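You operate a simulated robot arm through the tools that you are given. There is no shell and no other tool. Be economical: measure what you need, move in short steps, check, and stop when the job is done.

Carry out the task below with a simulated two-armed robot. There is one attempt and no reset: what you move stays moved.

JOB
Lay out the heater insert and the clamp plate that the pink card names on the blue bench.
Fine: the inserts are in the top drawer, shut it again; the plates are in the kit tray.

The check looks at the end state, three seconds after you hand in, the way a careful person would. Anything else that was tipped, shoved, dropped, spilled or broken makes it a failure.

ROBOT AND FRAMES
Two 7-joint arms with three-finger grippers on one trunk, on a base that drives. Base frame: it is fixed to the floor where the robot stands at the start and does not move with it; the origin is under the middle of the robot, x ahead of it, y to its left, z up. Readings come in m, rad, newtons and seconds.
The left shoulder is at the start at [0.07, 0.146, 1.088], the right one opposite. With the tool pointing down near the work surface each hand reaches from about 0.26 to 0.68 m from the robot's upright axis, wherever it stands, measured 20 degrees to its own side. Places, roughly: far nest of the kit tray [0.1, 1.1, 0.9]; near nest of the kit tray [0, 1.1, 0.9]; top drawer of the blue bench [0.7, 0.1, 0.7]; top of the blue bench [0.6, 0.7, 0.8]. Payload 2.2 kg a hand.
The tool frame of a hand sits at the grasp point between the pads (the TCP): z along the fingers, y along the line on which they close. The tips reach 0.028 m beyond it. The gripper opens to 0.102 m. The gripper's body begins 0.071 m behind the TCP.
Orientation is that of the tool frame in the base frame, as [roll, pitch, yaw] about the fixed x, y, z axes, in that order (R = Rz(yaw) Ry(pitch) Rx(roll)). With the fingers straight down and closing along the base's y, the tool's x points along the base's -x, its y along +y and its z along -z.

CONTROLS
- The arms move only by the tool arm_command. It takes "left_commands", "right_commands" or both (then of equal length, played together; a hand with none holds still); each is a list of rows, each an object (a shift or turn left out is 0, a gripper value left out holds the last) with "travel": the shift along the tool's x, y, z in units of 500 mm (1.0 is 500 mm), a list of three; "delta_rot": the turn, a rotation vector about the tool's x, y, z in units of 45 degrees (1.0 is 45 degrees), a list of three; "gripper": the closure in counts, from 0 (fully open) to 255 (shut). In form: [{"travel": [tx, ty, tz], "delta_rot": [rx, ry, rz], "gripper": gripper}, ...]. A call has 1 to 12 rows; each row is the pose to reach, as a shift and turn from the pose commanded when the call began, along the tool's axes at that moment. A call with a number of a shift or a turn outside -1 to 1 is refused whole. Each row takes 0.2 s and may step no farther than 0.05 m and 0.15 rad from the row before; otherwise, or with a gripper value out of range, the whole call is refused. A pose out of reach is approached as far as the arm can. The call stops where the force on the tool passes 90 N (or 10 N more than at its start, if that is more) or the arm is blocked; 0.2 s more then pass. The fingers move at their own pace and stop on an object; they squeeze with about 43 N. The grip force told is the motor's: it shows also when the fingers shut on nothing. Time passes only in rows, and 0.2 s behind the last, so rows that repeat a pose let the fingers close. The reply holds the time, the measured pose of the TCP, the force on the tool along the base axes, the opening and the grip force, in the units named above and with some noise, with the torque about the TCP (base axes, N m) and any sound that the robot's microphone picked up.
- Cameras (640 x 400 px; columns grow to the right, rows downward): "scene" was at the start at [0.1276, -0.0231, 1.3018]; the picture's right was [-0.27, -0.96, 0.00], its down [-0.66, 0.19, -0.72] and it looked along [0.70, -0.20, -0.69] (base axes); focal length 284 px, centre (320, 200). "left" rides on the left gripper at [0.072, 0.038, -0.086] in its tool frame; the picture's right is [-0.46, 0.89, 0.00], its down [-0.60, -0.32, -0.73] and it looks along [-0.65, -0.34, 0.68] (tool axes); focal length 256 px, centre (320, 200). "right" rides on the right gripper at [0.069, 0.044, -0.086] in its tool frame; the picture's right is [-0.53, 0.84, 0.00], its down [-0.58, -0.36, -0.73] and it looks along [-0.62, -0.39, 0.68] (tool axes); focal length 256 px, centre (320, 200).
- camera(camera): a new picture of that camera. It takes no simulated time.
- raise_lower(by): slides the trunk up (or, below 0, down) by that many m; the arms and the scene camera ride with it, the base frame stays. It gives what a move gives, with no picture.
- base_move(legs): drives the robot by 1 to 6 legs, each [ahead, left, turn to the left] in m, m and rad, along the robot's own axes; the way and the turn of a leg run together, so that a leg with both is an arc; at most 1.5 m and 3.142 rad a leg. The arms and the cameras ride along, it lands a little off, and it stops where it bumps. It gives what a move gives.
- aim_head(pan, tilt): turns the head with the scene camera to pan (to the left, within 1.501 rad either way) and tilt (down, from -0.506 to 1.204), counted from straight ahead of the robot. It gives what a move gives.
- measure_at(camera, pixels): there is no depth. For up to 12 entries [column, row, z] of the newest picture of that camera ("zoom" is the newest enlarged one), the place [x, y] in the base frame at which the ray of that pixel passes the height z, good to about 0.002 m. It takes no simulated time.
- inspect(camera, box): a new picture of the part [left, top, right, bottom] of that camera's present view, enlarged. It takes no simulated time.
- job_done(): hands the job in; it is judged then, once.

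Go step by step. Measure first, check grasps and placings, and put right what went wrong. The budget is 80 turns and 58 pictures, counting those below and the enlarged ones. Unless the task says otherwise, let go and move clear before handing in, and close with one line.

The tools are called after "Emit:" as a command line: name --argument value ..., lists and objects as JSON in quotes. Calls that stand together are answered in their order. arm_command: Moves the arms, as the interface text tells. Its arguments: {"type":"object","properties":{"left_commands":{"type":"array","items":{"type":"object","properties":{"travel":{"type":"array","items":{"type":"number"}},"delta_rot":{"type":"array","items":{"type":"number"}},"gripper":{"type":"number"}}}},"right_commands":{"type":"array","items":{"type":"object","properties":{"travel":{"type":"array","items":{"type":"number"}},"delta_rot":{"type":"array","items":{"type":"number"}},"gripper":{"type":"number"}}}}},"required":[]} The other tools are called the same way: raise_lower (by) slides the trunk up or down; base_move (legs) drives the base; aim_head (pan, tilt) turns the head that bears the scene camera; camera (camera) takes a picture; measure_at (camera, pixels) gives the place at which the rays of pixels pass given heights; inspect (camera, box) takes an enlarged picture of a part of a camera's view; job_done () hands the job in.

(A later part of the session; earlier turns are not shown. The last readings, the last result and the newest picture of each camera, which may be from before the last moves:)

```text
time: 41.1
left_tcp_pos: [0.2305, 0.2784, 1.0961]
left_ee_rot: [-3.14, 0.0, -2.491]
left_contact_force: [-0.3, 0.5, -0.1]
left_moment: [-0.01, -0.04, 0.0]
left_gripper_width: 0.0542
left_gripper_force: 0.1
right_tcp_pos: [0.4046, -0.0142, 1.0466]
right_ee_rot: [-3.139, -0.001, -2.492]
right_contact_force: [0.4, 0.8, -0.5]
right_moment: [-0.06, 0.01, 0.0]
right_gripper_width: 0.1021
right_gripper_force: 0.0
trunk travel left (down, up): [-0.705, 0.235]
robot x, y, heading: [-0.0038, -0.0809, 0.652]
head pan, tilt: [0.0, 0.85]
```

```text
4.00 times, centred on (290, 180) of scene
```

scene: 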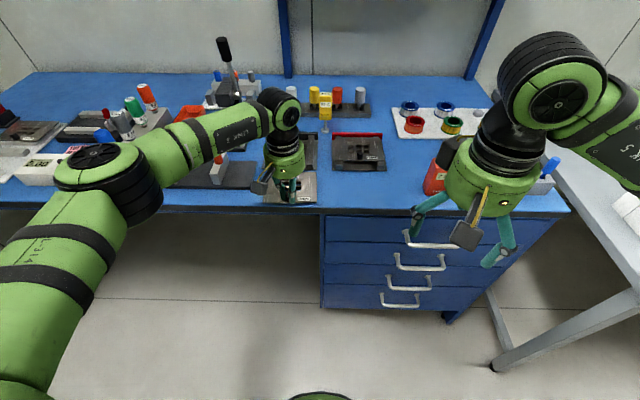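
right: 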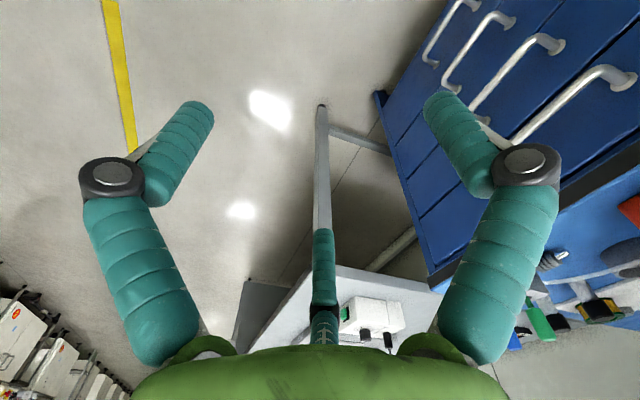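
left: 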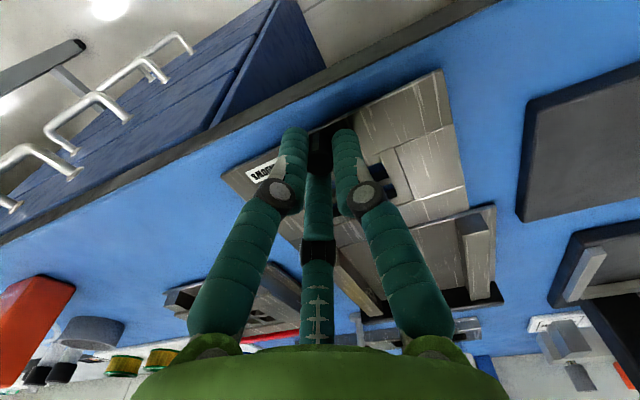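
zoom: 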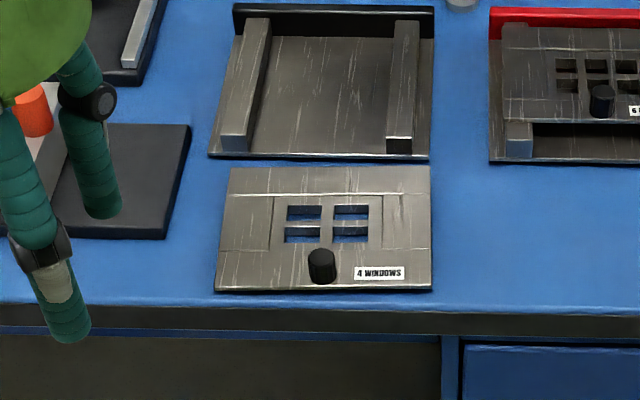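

The 4-window plate is laid out cleanly. Next is the drawer: I'll move the right hand aside and look closely at the top handle.

Emit:
arm_command --right_commands '[{"travel": [0.04, -0.08, -0.04]}, {"travel": [0.08, -0.16, -0.08]}, {"travel": [0.08, -0.24, -0.12]}]'

Emit:
aim_head --pan -0.4 --tilt 0.85

Emit:
inspect --camera "scene" --box '[180, 170, 400, 310]'

```text
time: 41.9
left_tcp_pos: [0.233, 0.2769, 1.0962]
left_ee_rot: [-3.141, 0.002, -2.491]
left_contact_force: [0.2, 0.2, 0.0]
left_moment: [0.02, -0.02, 0.01]
left_gripper_width: 0.0539
left_gripper_force: 0.2
right_tcp_pos: [0.4455, -0.1358, 1.1052]
right_ee_rot: [3.14, 0.0, -2.488]
right_contact_force: [-0.2, -0.1, -1.1]
right_moment: [0.04, 0.01, 0.02]
right_gripper_width: 0.1017
right_gripper_force: 0.2
trunk travel left (down, up): [-0.705, 0.235]
robot x, y, heading: [-0.0044, -0.0807, 0.651]
head pan, tilt: [0.0, 0.85]
```

```text
time: 42.7
left_tcp_pos: [0.2328, 0.2765, 1.0944]
left_ee_rot: [-3.141, 0.001, -2.49]
left_contact_force: [-0.6, 0.4, -0.4]
left_moment: [-0.03, 0.0, 0.03]
left_gripper_width: 0.054
left_gripper_force: 0.1
right_tcp_pos: [0.4468, -0.1327, 1.105]
right_ee_rot: [3.142, 0.001, -2.491]
right_contact_force: [-0.2, 0.6, 0.6]
right_moment: [-0.02, 0.0, 0.01]
right_gripper_width: 0.1023
right_gripper_force: 0.0
trunk travel left (down, up): [-0.705, 0.235]
robot x, y, heading: [-0.0005, -0.0822, 0.649]
head pan, tilt: [-0.4, 0.85]
```

```text
2.86 times, centred on (290, 240) of scene
```

zoom: 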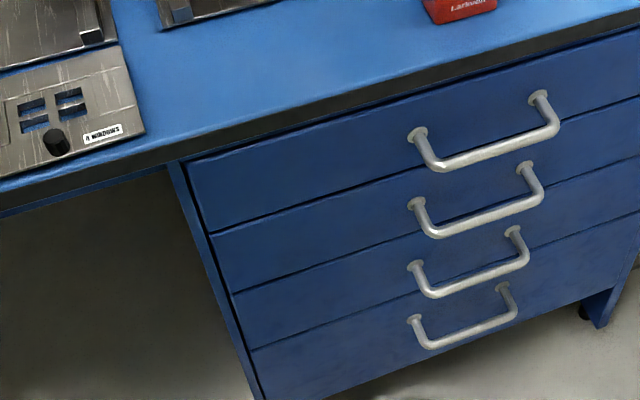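

I'll measure the bar and its posts in this view, then lower the trunk for a second one to triangulate.

Emit:
measure_at --camera "zoom" --pixels '[[437, 164, 0.74], [437, 164, 0.77], [437, 164, 0.8], [551, 131, 0.74], [551, 131, 0.77], [551, 131, 0.8], [418, 134, 0.74], [418, 134, 0.77], [418, 134, 0.8], [540, 97, 0.74], [540, 97, 0.77], [540, 97, 0.8]]'

Emit:
raise_lower --by -0.25

Emit:
aim_head --pan -0.4 --tilt 0.65

Emit:
inspect --camera "scene" --box '[180, 150, 420, 300]'

```text
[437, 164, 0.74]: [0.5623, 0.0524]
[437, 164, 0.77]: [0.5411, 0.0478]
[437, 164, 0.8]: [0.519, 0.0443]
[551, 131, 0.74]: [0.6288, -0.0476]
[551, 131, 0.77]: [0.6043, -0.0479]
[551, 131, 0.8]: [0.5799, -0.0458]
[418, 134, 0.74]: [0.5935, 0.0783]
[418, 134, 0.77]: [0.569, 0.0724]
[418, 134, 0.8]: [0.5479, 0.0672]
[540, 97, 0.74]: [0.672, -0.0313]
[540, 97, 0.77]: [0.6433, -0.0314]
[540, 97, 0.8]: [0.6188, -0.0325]
```

```text
time: 45.3
left_tcp_pos: [0.2319, 0.2759, 0.8459]
left_ee_rot: [-3.141, 0.0, -2.491]
left_contact_force: [0.9, -0.4, 0.0]
left_moment: [-0.01, 0.01, -0.03]
left_gripper_width: 0.054
left_gripper_force: 0.0
right_tcp_pos: [0.4476, -0.1334, 0.8559]
right_ee_rot: [-3.141, -0.001, -2.491]
right_contact_force: [0.4, 0.0, 0.7]
right_moment: [-0.01, -0.06, 0.02]
right_gripper_width: 0.1019
right_gripper_force: 0.1
trunk travel left (down, up): [-0.455, 0.485]
robot x, y, heading: [-0.0066, -0.0811, 0.653]
head pan, tilt: [-0.4, 0.85]
```

```text
time: 46.0
left_tcp_pos: [0.2314, 0.2769, 0.8457]
left_ee_rot: [3.141, 0.002, -2.492]
left_contact_force: [0.4, 0.0, 1.0]
left_moment: [-0.02, -0.01, 0.02]
left_gripper_width: 0.0538
left_gripper_force: 0.1
right_tcp_pos: [0.4464, -0.1336, 0.8564]
right_ee_rot: [-3.142, 0.0, -2.489]
right_contact_force: [-0.9, 0.1, -0.6]
right_moment: [-0.04, 0.0, -0.03]
right_gripper_width: 0.1022
right_gripper_force: 0.0
trunk travel left (down, up): [-0.455, 0.485]
robot x, y, heading: [-0.0016, -0.0832, 0.652]
head pan, tilt: [-0.4, 0.649]
```

```text
2.67 times, centred on (300, 225) of scene
```

zoom: 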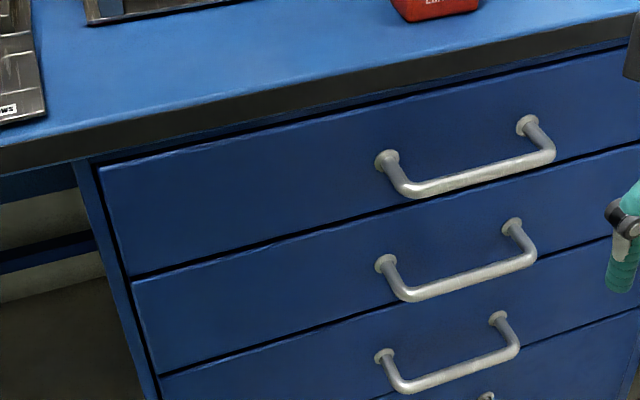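

Emit:
measure_at --camera "zoom" --pixels '[[408, 191, 0.7], [408, 191, 0.74], [408, 191, 0.77], [546, 156, 0.7], [546, 156, 0.74], [546, 156, 0.77], [385, 158, 0.74], [385, 158, 0.77], [525, 124, 0.74], [525, 124, 0.77], [131, 275, 0.69], [98, 168, 0.79]]'

```text
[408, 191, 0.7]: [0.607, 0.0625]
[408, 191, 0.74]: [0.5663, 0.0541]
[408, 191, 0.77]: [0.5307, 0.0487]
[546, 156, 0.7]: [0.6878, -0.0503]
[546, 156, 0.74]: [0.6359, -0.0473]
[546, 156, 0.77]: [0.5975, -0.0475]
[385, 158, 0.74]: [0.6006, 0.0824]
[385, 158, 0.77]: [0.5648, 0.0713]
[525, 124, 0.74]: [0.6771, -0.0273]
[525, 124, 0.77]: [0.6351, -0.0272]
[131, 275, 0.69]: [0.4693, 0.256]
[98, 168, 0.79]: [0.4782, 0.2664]
```

Triangulation puts the top bar at z≈0.753, centred near (0.585, 0.002), 42 mm off the drawer face. I'll turn the right tool 90° so one finger can go behind the bar.

Emit:
arm_command --right_commands '[{"delta_rot": [0, 0, 0.17]}, {"delta_rot": [0, 0, 0.34]}, {"delta_rot": [0, 0, 0.51]}, {"delta_rot": [0, 0, 0.68]}, {"delta_rot": [0, 0, 0.84]}, {"delta_rot": [0, 0, 1.0], "gripper": 120}]'

Emit:
arm_command --right_commands '[{"delta_rot": [0, 0, 0.17]}, {"delta_rot": [0, 0, 0.34]}, {"delta_rot": [0, 0, 0.51]}, {"delta_rot": [0, 0, 0.68]}, {"delta_rot": [0, 0, 0.84]}, {"delta_rot": [0, 0, 1.0]}]'

```text
time: 47.4
left_tcp_pos: [0.232, 0.2772, 0.8457]
left_ee_rot: [3.141, 0.001, -2.49]
left_contact_force: [0.0, 0.2, -0.9]
left_moment: [0.0, 0.0, 0.04]
left_gripper_width: 0.0539
left_gripper_force: 0.1
right_tcp_pos: [0.4466, -0.1342, 0.8557]
right_ee_rot: [-3.14, -0.001, 3.004]
right_contact_force: [0.5, -0.6, -0.1]
right_moment: [-0.03, 0.02, -0.02]
right_gripper_width: 0.054
right_gripper_force: 0.1
trunk travel left (down, up): [-0.455, 0.485]
robot x, y, heading: [-0.002, -0.0826, 0.651]
head pan, tilt: [-0.4, 0.649]
```

```text
time: 48.8
left_tcp_pos: [0.2315, 0.2777, 0.8442]
left_ee_rot: [-3.141, 0.001, -2.49]
left_contact_force: [0.3, -0.2, 0.7]
left_moment: [-0.01, 0.0, -0.01]
left_gripper_width: 0.0538
left_gripper_force: 0.0
right_tcp_pos: [0.4463, -0.1344, 0.8557]
right_ee_rot: [3.142, 0.001, 2.218]
right_contact_force: [0.3, -0.2, -0.5]
right_moment: [-0.01, 0.01, 0.0]
right_gripper_width: 0.0542
right_gripper_force: 0.0
trunk travel left (down, up): [-0.455, 0.485]
robot x, y, heading: [-0.0058, -0.0831, 0.652]
head pan, tilt: [-0.4, 0.649]
```

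The tool is turned, with its y-axis now pointing at the bench. I'll open to about 64 mm and move so the inner finger sits above the gap behind the bar.

Emit:
arm_command --right_commands '[{"travel": [0.01, 0.08, 0], "gripper": 95}, {"travel": [0.02, 0.16, 0]}, {"travel": [0.03, 0.24, 0]}, {"travel": [0.048, 0.32, 0]}, {"travel": [0.048, 0.347, 0]}, {"travel": [0.048, 0.347, 0.05]}, {"travel": [0.048, 0.347, 0.1]}]'

Emit:
inspect --camera "scene" --box '[240, 130, 440, 255]'

Emit:
camera --camera "right"

```text
time: 50.4
left_tcp_pos: [0.2324, 0.2778, 0.8453]
left_ee_rot: [3.141, 0.0, -2.491]
left_contact_force: [0.0, 0.1, -0.4]
left_moment: [0.04, 0.05, 0.0]
left_gripper_width: 0.0538
left_gripper_force: 0.1
right_tcp_pos: [0.5694, -0.0096, 0.8058]
right_ee_rot: [3.141, 0.001, 2.223]
right_contact_force: [-0.7, 0.5, -1.1]
right_moment: [-0.01, 0.02, 0.04]
right_gripper_width: 0.064
right_gripper_force: 0.2
trunk travel left (down, up): [-0.455, 0.485]
robot x, y, heading: [-0.0031, -0.0819, 0.65]
head pan, tilt: [-0.4, 0.649]
```

```text
3.20 times, centred on (340, 192) of scene
```

zoom: 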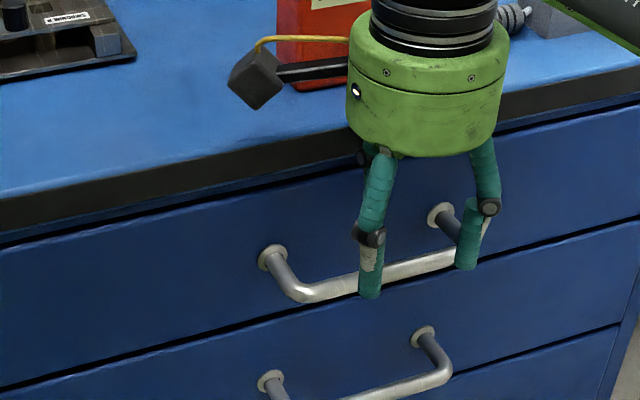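

```text
23 pictures are left
```

right: 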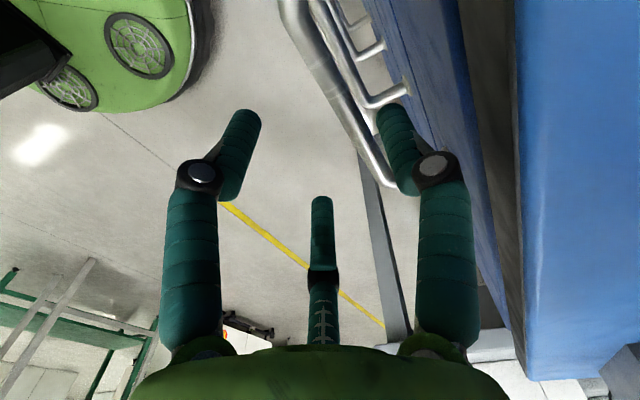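

Emit:
measure_at --camera "right" --pixels '[[300, 20, 0.753], [340, 90, 0.753], [385, 180, 0.753], [325, 20, 0.753], [363, 105, 0.753]]'

```text
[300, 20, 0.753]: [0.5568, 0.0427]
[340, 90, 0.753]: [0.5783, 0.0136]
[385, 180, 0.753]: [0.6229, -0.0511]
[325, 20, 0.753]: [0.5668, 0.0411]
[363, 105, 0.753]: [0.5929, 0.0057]
```

The bar reads n≈0.468 from the right camera too, and the inner finger at ≈0.479 passes behind it. I'll lower 48 mm.

Emit:
arm_command --right_commands '[{"travel": [0, 0, 0.03]}, {"travel": [0, 0, 0.06]}, {"travel": [0, 0, 0.097]}]'

Emit:
inspect --camera "scene" --box '[240, 130, 440, 255]'

```text
time: 51.2
left_tcp_pos: [0.2307, 0.2774, 0.8467]
left_ee_rot: [3.141, 0.002, -2.491]
left_contact_force: [0.0, 0.4, -0.6]
left_moment: [0.0, -0.01, 0.0]
left_gripper_width: 0.054
left_gripper_force: 0.0
right_tcp_pos: [0.5689, -0.0108, 0.7583]
right_ee_rot: [3.138, -0.001, 2.222]
right_contact_force: [-2.6, -3.5, 5.5]
right_moment: [0.94, -0.22, 0.26]
right_gripper_width: 0.0641
right_gripper_force: 0.0
trunk travel left (down, up): [-0.455, 0.485]
robot x, y, heading: [-0.0019, -0.0823, 0.653]
head pan, tilt: [-0.4, 0.649]
```

```text
3.20 times, centred on (340, 192) of scene
```

zoom: 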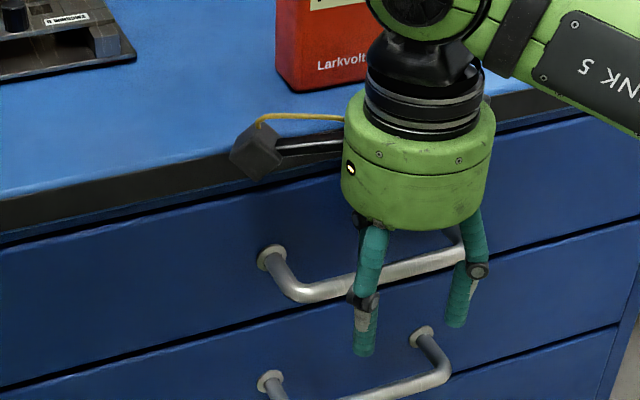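

The inner finger is behind the bar, with only a light 4–5 N touch. I'll pull straight back slowly.

Emit:
arm_command --right_commands '[{"travel": [0, -0.02, 0]}, {"travel": [0, -0.05, 0]}, {"travel": [0, -0.09, 0]}, {"travel": [0, -0.13, 0]}, {"travel": [0, -0.17, 0]}, {"travel": [0, -0.21, 0]}, {"travel": [0, -0.25, 0]}]'

Emit:
camera --camera "scene"

```text
time: 52.8
left_tcp_pos: [0.2314, 0.2762, 0.8459]
left_ee_rot: [3.141, 0.001, -2.489]
left_contact_force: [-0.3, -1.0, 0.6]
left_moment: [0.0, -0.05, 0.0]
left_gripper_width: 0.0539
left_gripper_force: 0.1
right_tcp_pos: [0.4707, -0.0852, 0.7587]
right_ee_rot: [-3.139, 0.001, 2.221]
right_contact_force: [-0.3, 0.5, 0.3]
right_moment: [0.01, 0.03, -0.03]
right_gripper_width: 0.065
right_gripper_force: 0.8
trunk travel left (down, up): [-0.455, 0.485]
robot x, y, heading: [-0.0046, -0.0842, 0.647]
head pan, tilt: [-0.4, 0.649]
```

```text
21 pictures are left
```

scene: 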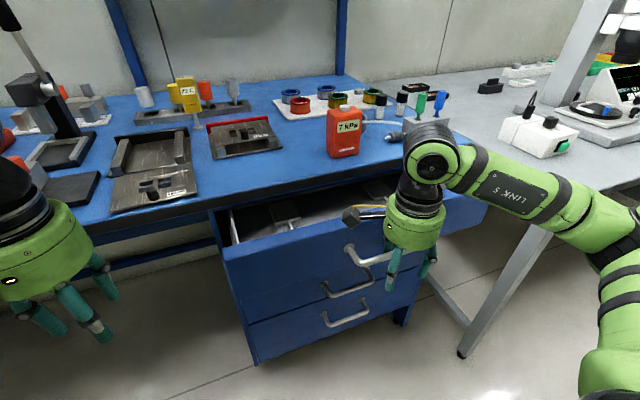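

The drawer has opened about 12 cm and contents show at (285,215). I'll pull another 9 cm.

Emit:
arm_command --right_commands '[{"travel": [0, -0.03, 0]}, {"travel": [0, -0.07, 0]}, {"travel": [0, -0.11, 0]}, {"travel": [0, -0.15, 0]}, {"travel": [0, -0.18, 0]}]'

Emit:
raise_lower --by 0.0

Emit:
aim_head --pan -0.5 --tilt 0.95

Emit:
camera --camera "scene"

```text
time: 54.0
left_tcp_pos: [0.232, 0.2773, 0.8453]
left_ee_rot: [-3.141, 0.002, -2.49]
left_contact_force: [0.7, 0.3, 0.4]
left_moment: [0.0, -0.04, -0.02]
left_gripper_width: 0.054
left_gripper_force: 0.1
right_tcp_pos: [0.4008, -0.1396, 0.7582]
right_ee_rot: [-3.14, 0.001, 2.222]
right_contact_force: [0.5, 1.7, 1.3]
right_moment: [-0.01, -0.05, 0.0]
right_gripper_width: 0.0652
right_gripper_force: 0.5
trunk travel left (down, up): [-0.455, 0.485]
robot x, y, heading: [-0.0018, -0.0819, 0.647]
head pan, tilt: [-0.4, 0.649]
```

```text
time: 54.5
left_tcp_pos: [0.2326, 0.2776, 0.846]
left_ee_rot: [3.141, 0.0, -2.49]
left_contact_force: [0.0, -0.1, 0.0]
left_moment: [0.03, 0.01, -0.01]
left_gripper_width: 0.0537
left_gripper_force: 0.0
right_tcp_pos: [0.3999, -0.1399, 0.7568]
right_ee_rot: [-3.14, 0.0, 2.223]
right_contact_force: [0.8, -0.3, -0.1]
right_moment: [-0.01, -0.02, -0.02]
right_gripper_width: 0.0647
right_gripper_force: 0.8
trunk travel left (down, up): [-0.455, 0.485]
robot x, y, heading: [-0.0021, -0.0786, 0.658]
head pan, tilt: [-0.4, 0.649]
```

```text
time: 55.3
left_tcp_pos: [0.2329, 0.2773, 0.8448]
left_ee_rot: [-3.142, 0.0, -2.492]
left_contact_force: [0.2, -0.2, 0.5]
left_moment: [0.01, 0.02, 0.03]
left_gripper_width: 0.0537
left_gripper_force: 0.1
right_tcp_pos: [0.4004, -0.1381, 0.7581]
right_ee_rot: [-3.139, 0.0, 2.221]
right_contact_force: [0.7, 0.1, -0.3]
right_moment: [0.01, -0.03, 0.0]
right_gripper_width: 0.0643
right_gripper_force: 0.3
trunk travel left (down, up): [-0.455, 0.485]
robot x, y, heading: [-0.0027, -0.0825, 0.65]
head pan, tilt: [-0.499, 0.949]
```

```text
20 pictures are left
```

scene: 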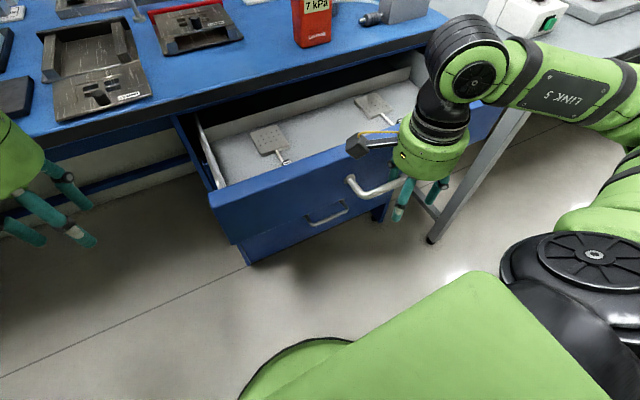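

The drawer is open with two inserts inside, at (270,140) and (375,107). I'll zoom in to tell them apart.

Emit:
inspect --camera "scene" --box '[220, 75, 420, 200]'

```text
3.20 times, centred on (320, 138) of scene
```

zoom: 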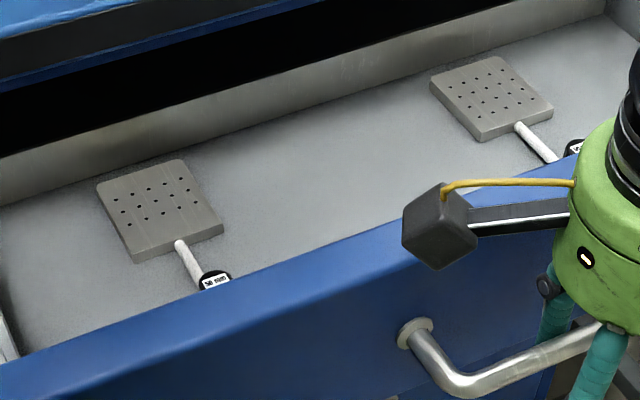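

The labels sit on the stem ends, and the left one at zoom (213,282) may say "50 mm". I'll lift the right hand off the handle and clear the view.

Emit:
arm_command --right_commands '[{"travel": [0, 0.006, -0.04]}, {"travel": [0, 0.006, -0.12]}, {"travel": [0, 0.0, -0.2]}, {"travel": [-0.06, -0.04, -0.26]}, {"travel": [-0.14, -0.06, -0.3]}, {"travel": [-0.22, -0.06, -0.34]}, {"travel": [-0.3, -0.06, -0.38]}]'

Emit:
raise_lower --by 0.3

Emit:
aim_head --pan -0.6 --tilt 1.0

Emit:
camera --camera "scene"

```text
time: 56.9
left_tcp_pos: [0.2327, 0.2772, 0.8452]
left_ee_rot: [-3.141, 0.0, -2.492]
left_contact_force: [0.6, 0.9, -0.1]
left_moment: [0.0, -0.05, 0.02]
left_gripper_width: 0.054
left_gripper_force: 0.1
right_tcp_pos: [0.505, -0.196, 0.9242]
right_ee_rot: [-3.14, 0.002, 2.222]
right_contact_force: [0.7, -0.7, 0.2]
right_moment: [0.04, -0.01, 0.01]
right_gripper_width: 0.0638
right_gripper_force: 0.1
right hand out of reach, approached as far as the arm can: row 5, 6, 7
trunk travel left (down, up): [-0.455, 0.485]
robot x, y, heading: [-0.0051, -0.084, 0.646]
head pan, tilt: [-0.499, 0.949]
```

```text
time: 59.9
left_tcp_pos: [0.2321, 0.2779, 1.1453]
left_ee_rot: [3.141, 0.0, -2.491]
left_contact_force: [-0.2, 0.2, -0.5]
left_moment: [0.01, 0.0, 0.02]
left_gripper_width: 0.0539
left_gripper_force: 0.0
right_tcp_pos: [0.5048, -0.1975, 1.2237]
right_ee_rot: [-3.139, -0.001, 2.221]
right_contact_force: [-0.1, 0.4, -0.1]
right_moment: [0.0, 0.02, -0.01]
right_gripper_width: 0.0641
right_gripper_force: 0.1
trunk travel left (down, up): [-0.755, 0.185]
robot x, y, heading: [-0.0015, -0.0851, 0.652]
head pan, tilt: [-0.499, 0.949]
```

```text
time: 60.6
left_tcp_pos: [0.2317, 0.2761, 1.1456]
left_ee_rot: [-3.141, 0.001, -2.492]
left_contact_force: [-0.5, 0.6, -0.2]
left_moment: [0.01, 0.01, 0.02]
left_gripper_width: 0.0538
left_gripper_force: 0.1
right_tcp_pos: [0.5042, -0.1968, 1.2247]
right_ee_rot: [-3.14, 0.0, 2.222]
right_contact_force: [-0.7, 0.5, -0.3]
right_moment: [-0.04, 0.0, 0.02]
right_gripper_width: 0.0639
right_gripper_force: 0.0
trunk travel left (down, up): [-0.755, 0.185]
robot x, y, heading: [0.0029, -0.0802, 0.651]
head pan, tilt: [-0.6, 1.0]
```

```text
18 pictures are left
```

scene: 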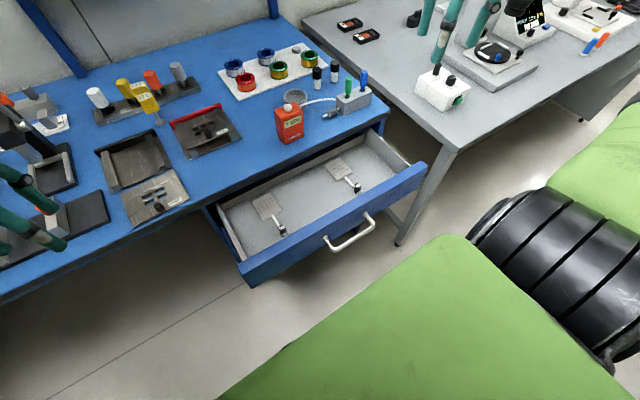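

Now both inserts are fully visible, so I'll zoom on their labels.

Emit:
inspect --camera "scene" --box '[240, 145, 376, 245]'

```text
4.00 times, centred on (308, 195) of scene
```

zoom: 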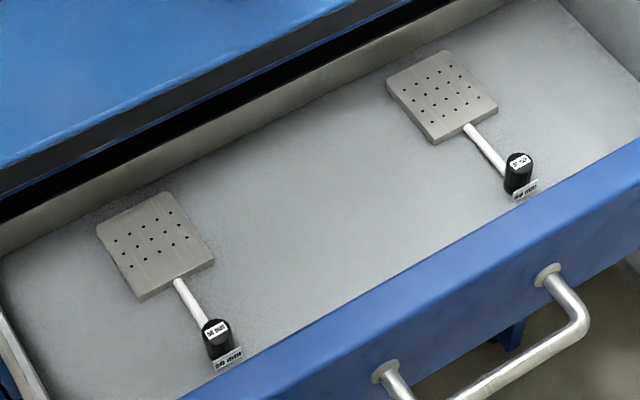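

Emit:
inspect --camera "scene" --box '[282, 220, 306, 240]'

Emit:
measure_at --camera "zoom" --pixels '[[216, 330, 0.74], [320, 200, 0.72]]'

Emit:
inspect --camera "scene" --box '[350, 178, 378, 198]'

```text
16.00 times, centred on (294, 230) of scene
```

zoom: 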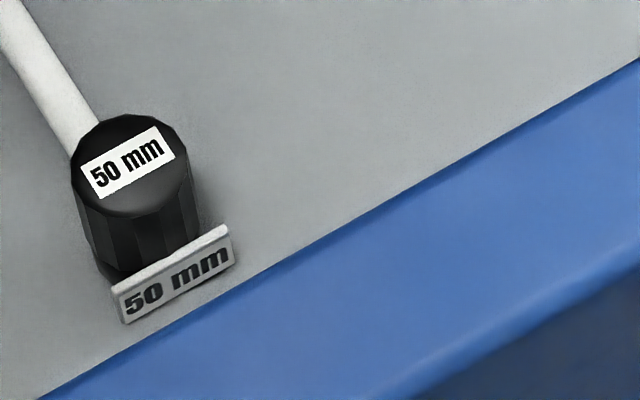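

```text
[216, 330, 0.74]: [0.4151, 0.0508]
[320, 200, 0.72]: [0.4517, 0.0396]
```

```text
16.00 times, centred on (364, 188) of scene
```

zoom: 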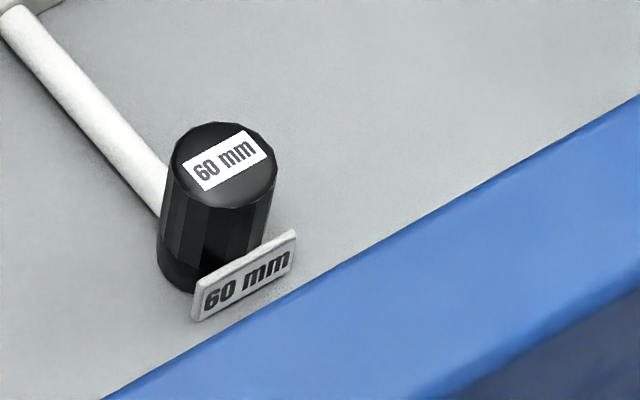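

The far insert is the 60 mm one. I'll measure its knob at several heights, along with the stem, head and drawer panel.

Emit:
measure_at --camera "zoom" --pixels '[[225, 163, 0.72], [225, 163, 0.74], [225, 163, 0.76], [225, 163, 0.78], [172, 163, 0.75], [278, 163, 0.75], [215, 268, 0.71], [215, 268, 0.73], [300, 290, 0.71], [300, 285, 0.8], [15, 15, 0.72], [245, 280, 0.71]]'

Emit:
measure_at --camera "scene" --pixels '[[243, 265, 0.8], [424, 165, 0.8], [243, 265, 0.78], [424, 165, 0.78], [339, 165, 0.72], [337, 195, 0.72]]'

```text
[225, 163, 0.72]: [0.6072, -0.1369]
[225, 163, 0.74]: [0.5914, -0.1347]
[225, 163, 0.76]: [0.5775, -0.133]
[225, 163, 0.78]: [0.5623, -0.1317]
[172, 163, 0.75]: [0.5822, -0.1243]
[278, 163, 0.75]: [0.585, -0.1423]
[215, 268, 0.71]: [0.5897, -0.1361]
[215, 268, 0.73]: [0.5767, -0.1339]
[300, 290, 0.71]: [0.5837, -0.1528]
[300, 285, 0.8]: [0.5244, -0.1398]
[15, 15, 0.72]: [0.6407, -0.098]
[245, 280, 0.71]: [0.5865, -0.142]
```

```text
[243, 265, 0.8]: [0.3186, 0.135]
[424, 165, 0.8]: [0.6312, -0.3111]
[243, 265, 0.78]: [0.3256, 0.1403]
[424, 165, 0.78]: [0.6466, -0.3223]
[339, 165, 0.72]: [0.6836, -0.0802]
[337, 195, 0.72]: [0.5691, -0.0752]
```

The 60 mm knob is near (0.592,-0.135) and about 18 mm wide. I'll check the free bench area right of the red fixture, then shift the robot right and turn the right tool back.

Emit:
measure_at --camera "scene" --pixels '[[242, 142, 0.845], [186, 158, 0.845], [277, 140, 0.845], [300, 142, 0.845], [285, 128, 0.845], [188, 195, 0.845], [250, 180, 0.845], [296, 158, 0.845], [328, 145, 0.845], [232, 118, 0.845]]'

Emit:
base_move --legs '[[-0.04, 0, 0], [0, -0.2, 0]]'

Emit:
arm_command --right_commands '[{"delta_rot": [0, 0, -0.17]}, {"delta_rot": [0, 0, -0.34]}, {"delta_rot": [0, 0, -0.51]}, {"delta_rot": [0, 0, -0.68]}, {"delta_rot": [0, 0, -0.84]}, {"delta_rot": [0, 0, -1.0]}]'

Emit:
arm_command --right_commands '[{"delta_rot": [0, 0, -0.17]}, {"delta_rot": [0, 0, -0.34]}, {"delta_rot": [0, 0, -0.51]}, {"delta_rot": [0, 0, -0.68]}, {"delta_rot": [0, 0, -0.84]}, {"delta_rot": [0, 0, -1.0]}]'

```text
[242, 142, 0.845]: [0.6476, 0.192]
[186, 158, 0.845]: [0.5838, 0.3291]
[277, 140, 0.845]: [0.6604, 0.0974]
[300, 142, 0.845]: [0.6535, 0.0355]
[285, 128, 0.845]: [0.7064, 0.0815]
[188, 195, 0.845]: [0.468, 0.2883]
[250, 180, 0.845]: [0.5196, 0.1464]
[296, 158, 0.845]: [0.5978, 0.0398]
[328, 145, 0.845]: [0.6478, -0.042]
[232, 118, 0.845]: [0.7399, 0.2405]
```

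```text
time: 62.7
left_tcp_pos: [0.3206, 0.0963, 1.145]
left_ee_rot: [-3.14, -0.001, -2.488]
left_contact_force: [0.2, 0.3, 0.9]
left_moment: [-0.01, -0.01, 0.02]
left_gripper_width: 0.0539
left_gripper_force: 0.1
right_tcp_pos: [0.5928, -0.3776, 1.2253]
right_ee_rot: [-3.14, 0.001, 2.224]
right_contact_force: [-0.4, 0.5, 0.6]
right_moment: [-0.03, -0.04, 0.02]
right_gripper_width: 0.0639
right_gripper_force: 0.1
trunk travel left (down, up): [-0.755, 0.185]
robot x, y, heading: [0.0878, -0.2692, 0.655]
head pan, tilt: [-0.6, 1.0]
```

```text
time: 64.1
left_tcp_pos: [0.3226, 0.0942, 1.1457]
left_ee_rot: [-3.141, -0.001, -2.49]
left_contact_force: [0.1, 0.2, 0.0]
left_moment: [0.01, -0.01, -0.02]
left_gripper_width: 0.0538
left_gripper_force: 0.2
right_tcp_pos: [0.5941, -0.3797, 1.2233]
right_ee_rot: [3.141, -0.002, 3.015]
right_contact_force: [0.8, 0.1, 0.2]
right_moment: [0.0, -0.03, -0.02]
right_gripper_width: 0.0641
right_gripper_force: 0.1
trunk travel left (down, up): [-0.755, 0.185]
robot x, y, heading: [0.0877, -0.2642, 0.652]
head pan, tilt: [-0.6, 1.0]
```

```text
time: 65.5
left_tcp_pos: [0.3219, 0.094, 1.1451]
left_ee_rot: [3.14, -0.001, -2.49]
left_contact_force: [-0.8, 0.3, -0.7]
left_moment: [-0.01, -0.03, 0.01]
left_gripper_width: 0.0541
left_gripper_force: 0.2
right_tcp_pos: [0.5931, -0.3796, 1.2254]
right_ee_rot: [-3.14, -0.003, -2.485]
right_contact_force: [1.1, 0.3, -0.5]
right_moment: [-0.02, 0.02, 0.0]
right_gripper_width: 0.0638
right_gripper_force: 0.1
trunk travel left (down, up): [-0.755, 0.185]
robot x, y, heading: [0.0874, -0.2642, 0.653]
head pan, tilt: [-0.6, 1.0]
```

The strip from u -0.05 to -0.31 is free, so the insert can lie along it. I'll bring the right hand over the 60 mm knob at z≈0.90 and look.

Emit:
arm_command --right_commands '[{"travel": [-0.033, 0.043, 0.07], "gripper": 125}, {"travel": [-0.066, 0.087, 0.14]}, {"travel": [-0.099, 0.13, 0.21]}, {"travel": [-0.131, 0.173, 0.28]}, {"travel": [-0.164, 0.217, 0.35]}, {"travel": [-0.197, 0.26, 0.42]}, {"travel": [-0.229, 0.303, 0.49]}, {"travel": [-0.262, 0.347, 0.57]}, {"travel": [-0.294, 0.39, 0.64]}]'

Emit:
camera --camera "right"

```text
time: 67.5
left_tcp_pos: [0.3222, 0.0956, 1.1452]
left_ee_rot: [-3.141, 0.0, -2.49]
left_contact_force: [-0.5, -0.3, 0.5]
left_moment: [-0.04, 0.01, 0.0]
left_gripper_width: 0.0541
left_gripper_force: 0.1
right_tcp_pos: [0.5928, -0.134, 0.9048]
right_ee_rot: [3.141, -0.003, -2.489]
right_contact_force: [0.5, -0.5, 0.6]
right_moment: [0.0, 0.02, 0.01]
right_gripper_width: 0.052
right_gripper_force: 0.1
trunk travel left (down, up): [-0.755, 0.185]
robot x, y, heading: [0.0908, -0.266, 0.649]
head pan, tilt: [-0.6, 1.0]
```

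```text
14 pictures are left
```

right: 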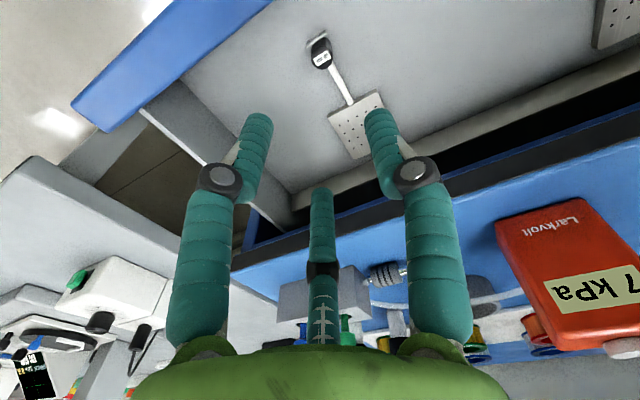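

Emit:
measure_at --camera "right" --pixels '[[322, 60, 0.7], [322, 60, 0.72], [322, 60, 0.74], [322, 60, 0.76], [319, 42, 0.7], [319, 42, 0.72], [310, 38, 0.71], [328, 32, 0.71], [380, 93, 0.72], [352, 158, 0.72], [330, 113, 0.72]]'

```text
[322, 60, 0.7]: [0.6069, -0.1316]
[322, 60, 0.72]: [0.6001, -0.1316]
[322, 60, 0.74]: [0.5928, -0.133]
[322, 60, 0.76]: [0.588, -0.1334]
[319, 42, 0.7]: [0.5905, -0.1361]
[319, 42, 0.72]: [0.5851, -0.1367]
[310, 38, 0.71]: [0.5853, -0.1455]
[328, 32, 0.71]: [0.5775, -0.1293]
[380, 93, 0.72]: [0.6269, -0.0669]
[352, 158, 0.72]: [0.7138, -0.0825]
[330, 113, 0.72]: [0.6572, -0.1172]
```

Triangulated, the knob top is at (0.594,-0.1335,0.737), and the hand is within 1 mm of it. I'll descend to z=0.747 and close.

Emit:
arm_command --right_commands '[{"travel": [-0.002, 0, 0.08]}, {"travel": [-0.002, 0, 0.15]}, {"travel": [-0.002, 0, 0.22]}, {"travel": [-0.002, 0, 0.27]}, {"travel": [-0.002, 0, 0.3]}, {"travel": [-0.002, 0, 0.316]}, {"travel": [-0.002, 0, 0.316]}, {"travel": [-0.002, 0, 0.316], "gripper": 255}, {"travel": [-0.002, 0, 0.316]}, {"travel": [-0.002, 0, 0.316]}]'

Emit:
inspect --camera "right" --box '[220, 0, 460, 150]'

```text
time: 69.7
left_tcp_pos: [0.3215, 0.0948, 1.1473]
left_ee_rot: [-3.14, 0.0, -2.488]
left_contact_force: [0.4, -1.1, -0.5]
left_moment: [0.0, 0.0, 0.01]
left_gripper_width: 0.0539
left_gripper_force: 0.1
right_tcp_pos: [0.5926, -0.1349, 0.7466]
right_ee_rot: [3.142, 0.002, -2.49]
right_contact_force: [0.2, 0.6, 0.6]
right_moment: [-0.06, 0.0, 0.05]
right_gripper_width: 0.0264
right_gripper_force: 42.2
trunk travel left (down, up): [-0.755, 0.185]
robot x, y, heading: [0.0915, -0.2689, 0.653]
head pan, tilt: [-0.6, 1.0]
```

```text
2.67 times, centred on (340, 75) of right
```

zoom: 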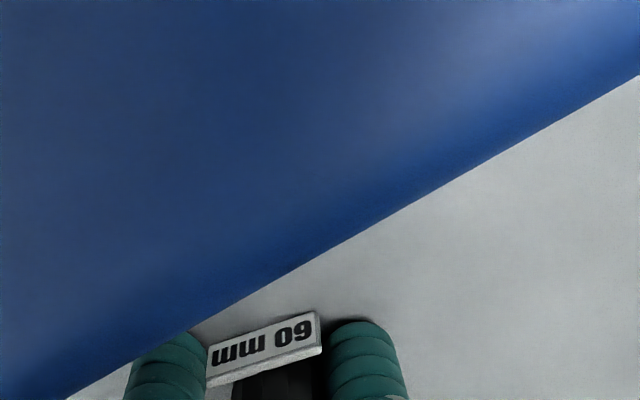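

The width of 26.4 mm is more than the ~19 mm I expected for the knob. I'll check the view before lifting.

Emit:
camera --camera "right"

Emit:
inspect --camera "scene" --box '[240, 60, 400, 160]'

```text
12 pictures are left
```

right: 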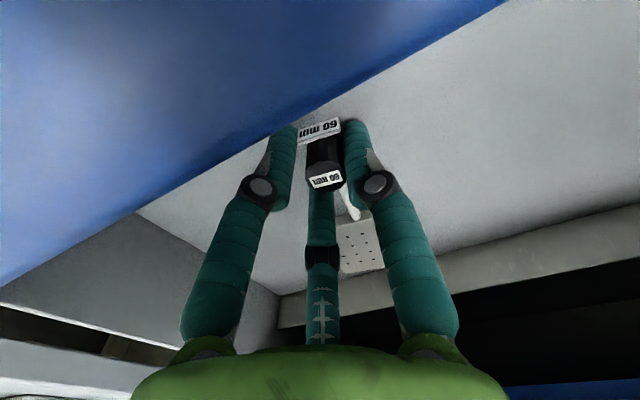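

```text
4.00 times, centred on (320, 110) of scene
```

zoom: 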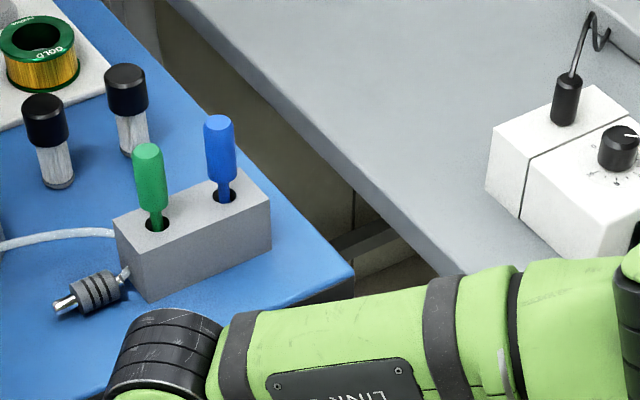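

The fingertips at (298,130) and (345,130) seem to rest on the ends of the "60 mm" tag rather than on the knob. I'll open, rise 7 mm, move 3 mm forward and grip again.

Emit:
arm_command --right_commands '[{"gripper": 150}, {"gripper": 150}, {"travel": [-0.003, 0, -0.007]}, {"travel": [-0.006, 0, -0.014]}, {"travel": [-0.006, 0, -0.014], "gripper": 255}, {"travel": [-0.006, 0, -0.014]}, {"travel": [-0.006, 0, -0.014]}]'

Emit:
inspect --camera "right" --box '[240, 80, 400, 220]'

```text
time: 71.3
left_tcp_pos: [0.321, 0.0937, 1.1457]
left_ee_rot: [3.141, 0.002, -2.488]
left_contact_force: [-0.2, 0.0, -0.4]
left_moment: [0.0, 0.02, 0.0]
left_gripper_width: 0.0541
left_gripper_force: 0.2
right_tcp_pos: [0.5961, -0.1324, 0.7554]
right_ee_rot: [3.141, 0.002, -2.488]
right_contact_force: [1.0, 1.0, 9.5]
right_moment: [-0.08, 0.15, -0.04]
right_gripper_width: 0.0219
right_gripper_force: 43.0
trunk travel left (down, up): [-0.755, 0.185]
robot x, y, heading: [0.086, -0.2656, 0.657]
head pan, tilt: [-0.6, 1.0]
```

```text
2.86 times, centred on (320, 150) of right
```

zoom: 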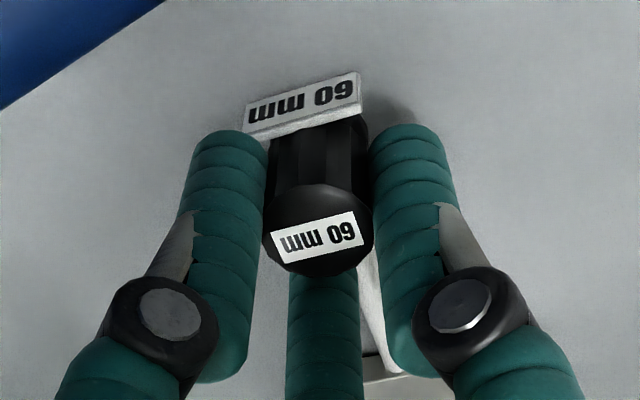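

The grip is now on the knob at 21.9 mm, above the tag. I'll lift slowly by 3 cm and check.

Emit:
arm_command --right_commands '[{"travel": [0, 0, -0.01]}, {"travel": [0, 0, -0.025]}, {"travel": [0, 0, -0.045]}, {"travel": [0, 0, -0.06]}]'

Emit:
camera --camera "right"

```text
time: 72.3
left_tcp_pos: [0.3219, 0.0944, 1.1465]
left_ee_rot: [3.141, 0.0, -2.49]
left_contact_force: [0.8, 0.2, 0.8]
left_moment: [0.0, 0.01, 0.0]
left_gripper_width: 0.0538
left_gripper_force: 0.0
right_tcp_pos: [0.5946, -0.132, 0.7835]
right_ee_rot: [3.141, -0.003, -2.488]
right_contact_force: [0.6, 0.1, -0.5]
right_moment: [-0.08, 0.05, 0.02]
right_gripper_width: 0.0217
right_gripper_force: 43.0
trunk travel left (down, up): [-0.755, 0.185]
robot x, y, heading: [0.0893, -0.2632, 0.652]
head pan, tilt: [-0.6, 1.0]
```

```text
9 pictures are left
```

right: 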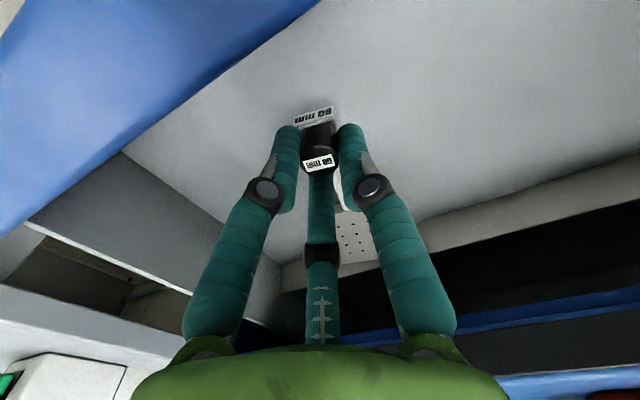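

The insert is up, so I'll ease back 2 cm so the head clears the bench edge, then rise to z≈1.0.

Emit:
arm_command --right_commands '[{"travel": [0.02, 0, -0.01]}, {"travel": [0.04, 0, -0.03]}, {"travel": [0.04, 0, -0.1]}, {"travel": [0.06, 0, -0.17]}, {"travel": [0.1, 0, -0.25]}, {"travel": [0.13, 0, -0.33]}, {"travel": [0.15, 0, -0.41]}, {"travel": [0.15, 0, -0.46]}]'

Emit:
arm_command --right_commands '[{"delta_rot": [0, 0, 0.17]}, {"delta_rot": [0, 0, 0.34]}, {"delta_rot": [0, 0, 0.51]}, {"delta_rot": [0, 0, 0.68]}, {"delta_rot": [0, 0, 0.84]}, {"delta_rot": [0, 0, 1.0]}]'

Emit:
arm_command --right_commands '[{"delta_rot": [0, 0, 0.17]}, {"delta_rot": [0, 0, 0.34]}, {"delta_rot": [0, 0, 0.51]}, {"delta_rot": [0, 0, 0.68]}, {"delta_rot": [0, 0, 0.84]}, {"delta_rot": [0, 0, 1.0]}]'

Emit:
aim_head --pan -0.1 --tilt 0.95

Emit:
camera --camera "scene"

```text
time: 74.1
left_tcp_pos: [0.3208, 0.0947, 1.1442]
left_ee_rot: [-3.141, 0.0, -2.488]
left_contact_force: [0.4, -0.1, 0.6]
left_moment: [0.02, -0.03, -0.01]
left_gripper_width: 0.0541
left_gripper_force: 0.3
right_tcp_pos: [0.5363, -0.1798, 1.0149]
right_ee_rot: [-3.141, -0.001, -2.488]
right_contact_force: [0.9, 0.8, -1.7]
right_moment: [-0.08, 0.08, 0.01]
right_gripper_width: 0.0207
right_gripper_force: 43.0
trunk travel left (down, up): [-0.755, 0.185]
robot x, y, heading: [0.0881, -0.2653, 0.653]
head pan, tilt: [-0.6, 1.0]
```

```text
time: 75.5
left_tcp_pos: [0.322, 0.0945, 1.1457]
left_ee_rot: [-3.141, 0.0, -2.488]
left_contact_force: [-0.1, -0.6, 0.7]
left_moment: [-0.02, -0.05, 0.03]
left_gripper_width: 0.0538
left_gripper_force: 0.1
right_tcp_pos: [0.5352, -0.1784, 1.0123]
right_ee_rot: [-3.14, -0.002, 3.005]
right_contact_force: [0.5, -0.6, -1.3]
right_moment: [0.0, 0.06, -0.01]
right_gripper_width: 0.02
right_gripper_force: 42.7
trunk travel left (down, up): [-0.755, 0.185]
robot x, y, heading: [0.087, -0.2655, 0.653]
head pan, tilt: [-0.6, 1.0]
```

```text
time: 76.9
left_tcp_pos: [0.3222, 0.0951, 1.1455]
left_ee_rot: [-3.141, 0.0, -2.489]
left_contact_force: [0.4, 0.1, 0.1]
left_moment: [0.01, 0.01, -0.01]
left_gripper_width: 0.054
left_gripper_force: 0.0
right_tcp_pos: [0.5351, -0.1785, 1.0132]
right_ee_rot: [-3.14, 0.0, 2.22]
right_contact_force: [0.1, -0.2, -0.7]
right_moment: [0.05, 0.02, -0.04]
right_gripper_width: 0.0201
right_gripper_force: 42.9
trunk travel left (down, up): [-0.755, 0.185]
robot x, y, heading: [0.0872, -0.2664, 0.653]
head pan, tilt: [-0.6, 1.0]
```

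```text
time: 77.8
left_tcp_pos: [0.3215, 0.0947, 1.1457]
left_ee_rot: [3.141, 0.001, -2.487]
left_contact_force: [0.0, 0.1, 0.2]
left_moment: [-0.02, 0.02, 0.01]
left_gripper_width: 0.054
left_gripper_force: 0.0
right_tcp_pos: [0.5366, -0.1783, 1.0135]
right_ee_rot: [-3.141, 0.0, 2.223]
right_contact_force: [-0.4, 0.2, -0.5]
right_moment: [0.07, 0.06, -0.01]
right_gripper_width: 0.02
right_gripper_force: 42.7
trunk travel left (down, up): [-0.755, 0.185]
robot x, y, heading: [0.0893, -0.2664, 0.655]
head pan, tilt: [-0.099, 0.949]
```

```text
8 pictures are left
```

scene: 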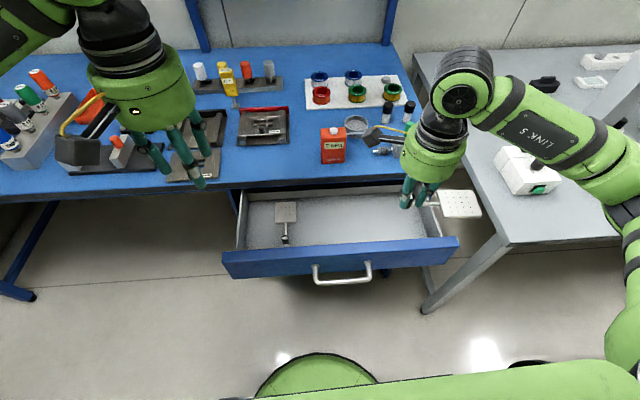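

The insert is held level with its head pointing right at (460,203). I'll drive left 0.3 m and 3 cm ahead so the right hand reaches the strip.

Emit:
base_move --legs '[[0.03, 0.3, 0]]'

```text
time: 79.9
left_tcp_pos: [0.1642, 0.3505, 1.1457]
left_ee_rot: [3.138, 0.0, -2.491]
left_contact_force: [0.0, 0.2, -0.2]
left_moment: [0.03, 0.02, -0.01]
left_gripper_width: 0.0538
left_gripper_force: 0.1
right_tcp_pos: [0.3782, 0.0769, 1.0129]
right_ee_rot: [-3.139, -0.001, 2.222]
right_contact_force: [-0.1, -0.6, -0.9]
right_moment: [0.1, 0.04, 0.01]
right_gripper_width: 0.0202
right_gripper_force: 42.9
trunk travel left (down, up): [-0.755, 0.185]
robot x, y, heading: [-0.0733, -0.0091, 0.654]
head pan, tilt: [-0.099, 0.949]
```

I'll move above the spot (n 0.565, u -0.11), lowering to about z=0.925, and check.

Emit:
arm_command --right_commands '[{"travel": [0.03, 0.08, 0]}, {"travel": [0.06, 0.16, 0]}, {"travel": [0.09, 0.24, 0]}, {"travel": [0.116, 0.32, 0]}, {"travel": [0.116, 0.4, 0.02]}, {"travel": [0.116, 0.434, 0.08]}, {"travel": [0.116, 0.434, 0.14]}, {"travel": [0.116, 0.434, 0.176]}]'

Emit:
camera --camera "scene"

```text
time: 81.7
left_tcp_pos: [0.1632, 0.3506, 1.1452]
left_ee_rot: [3.14, 0.0, -2.491]
left_contact_force: [0.1, -0.4, 0.8]
left_moment: [0.01, -0.03, 0.03]
left_gripper_width: 0.0539
left_gripper_force: 0.1
right_tcp_pos: [0.5149, 0.2568, 0.9232]
right_ee_rot: [-3.141, 0.0, 2.222]
right_contact_force: [0.6, 0.4, -1.5]
right_moment: [0.04, 0.03, 0.02]
right_gripper_width: 0.0201
right_gripper_force: 43.4
trunk travel left (down, up): [-0.755, 0.185]
robot x, y, heading: [-0.0706, -0.0073, 0.651]
head pan, tilt: [-0.099, 0.949]
```

```text
7 pictures are left
```

scene: 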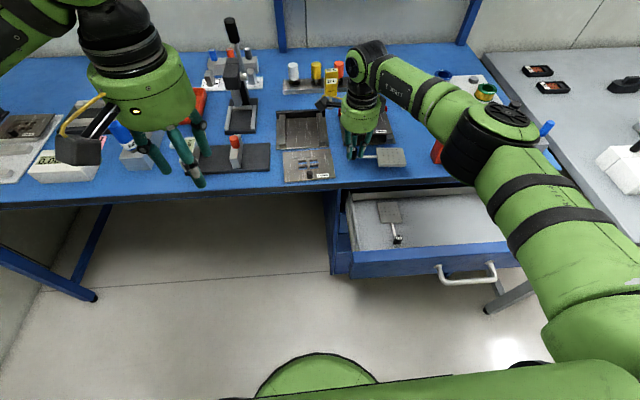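

The insert hovers just right of the plate with clear bench under it at (392,157). I'll lower it in small steps.

Emit:
arm_command --right_commands '[{"travel": [0, 0, 0.016]}, {"travel": [0, 0, 0.032]}, {"travel": [0, 0, 0.044]}, {"travel": [0, 0, 0.05]}]'

Emit:
arm_command --right_commands '[{"travel": [0, 0, 0.003]}, {"travel": [0, 0, 0.006]}]'

```text
time: 82.7
left_tcp_pos: [0.1645, 0.3518, 1.1453]
left_ee_rot: [3.141, 0.001, -2.49]
left_contact_force: [-0.6, -0.3, -0.9]
left_moment: [0.01, -0.03, 0.0]
left_gripper_width: 0.054
left_gripper_force: 0.1
right_tcp_pos: [0.5154, 0.2554, 0.8997]
right_ee_rot: [-3.139, -0.001, 2.224]
right_contact_force: [-0.7, 0.6, -1.4]
right_moment: [0.09, 0.01, 0.05]
right_gripper_width: 0.02
right_gripper_force: 42.8
trunk travel left (down, up): [-0.755, 0.185]
robot x, y, heading: [-0.0685, -0.0052, 0.653]
head pan, tilt: [-0.099, 0.949]
```

```text
time: 83.3
left_tcp_pos: [0.163, 0.3513, 1.145]
left_ee_rot: [-3.141, 0.0, -2.489]
left_contact_force: [1.0, -0.1, -0.2]
left_moment: [-0.03, 0.02, 0.0]
left_gripper_width: 0.0541
left_gripper_force: 0.0
right_tcp_pos: [0.5145, 0.2559, 0.8963]
right_ee_rot: [-3.14, 0.001, 2.221]
right_contact_force: [-0.7, 0.0, -1.7]
right_moment: [0.08, 0.03, -0.02]
right_gripper_width: 0.0202
right_gripper_force: 42.9
trunk travel left (down, up): [-0.755, 0.185]
robot x, y, heading: [-0.0731, -0.0062, 0.653]
head pan, tilt: [-0.099, 0.949]
```

No contact yet, so I'll keep going down in 1–2 mm steps.

Emit:
arm_command --right_commands '[{"travel": [0, 0, 0.003]}, {"travel": [0, 0, 0.005]}]'

Emit:
arm_command --right_commands '[{"travel": [0, 0, 0.003]}, {"travel": [0, 0, 0.005]}]'

Emit:
inspect --camera "scene" --box '[270, 110, 430, 210]'

```text
time: 83.9
left_tcp_pos: [0.1637, 0.3509, 1.1453]
left_ee_rot: [-3.141, -0.001, -2.49]
left_contact_force: [-0.4, 0.8, 0.2]
left_moment: [0.03, -0.03, -0.04]
left_gripper_width: 0.0539
left_gripper_force: 0.0
right_tcp_pos: [0.5157, 0.2558, 0.8944]
right_ee_rot: [-3.14, -0.001, 2.221]
right_contact_force: [0.0, 0.2, -1.2]
right_moment: [0.06, 0.04, 0.0]
right_gripper_width: 0.02
right_gripper_force: 42.8
trunk travel left (down, up): [-0.755, 0.185]
robot x, y, heading: [-0.0723, -0.0107, 0.651]
head pan, tilt: [-0.099, 0.949]
```

```text
time: 84.5
left_tcp_pos: [0.163, 0.3508, 1.1454]
left_ee_rot: [3.14, 0.001, -2.491]
left_contact_force: [-0.6, -0.2, 0.1]
left_moment: [-0.02, 0.03, -0.01]
left_gripper_width: 0.0539
left_gripper_force: 0.1
right_tcp_pos: [0.5156, 0.2561, 0.8928]
right_ee_rot: [-3.141, -0.001, 2.222]
right_contact_force: [0.0, -1.3, -1.0]
right_moment: [0.1, 0.04, 0.0]
right_gripper_width: 0.0198
right_gripper_force: 43.0
trunk travel left (down, up): [-0.755, 0.185]
robot x, y, heading: [-0.075, -0.0071, 0.648]
head pan, tilt: [-0.099, 0.949]
```

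```text
4.00 times, centred on (350, 160) of scene
```

zoom: 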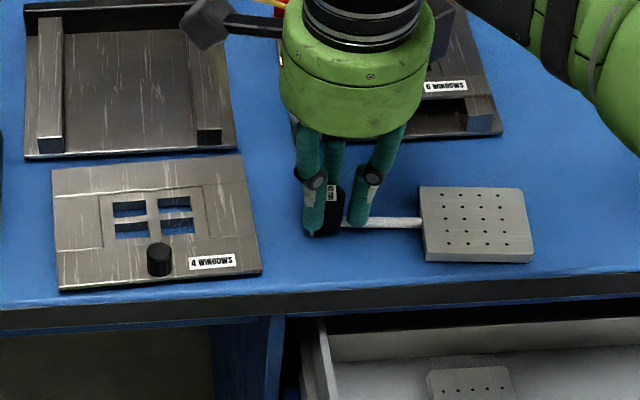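

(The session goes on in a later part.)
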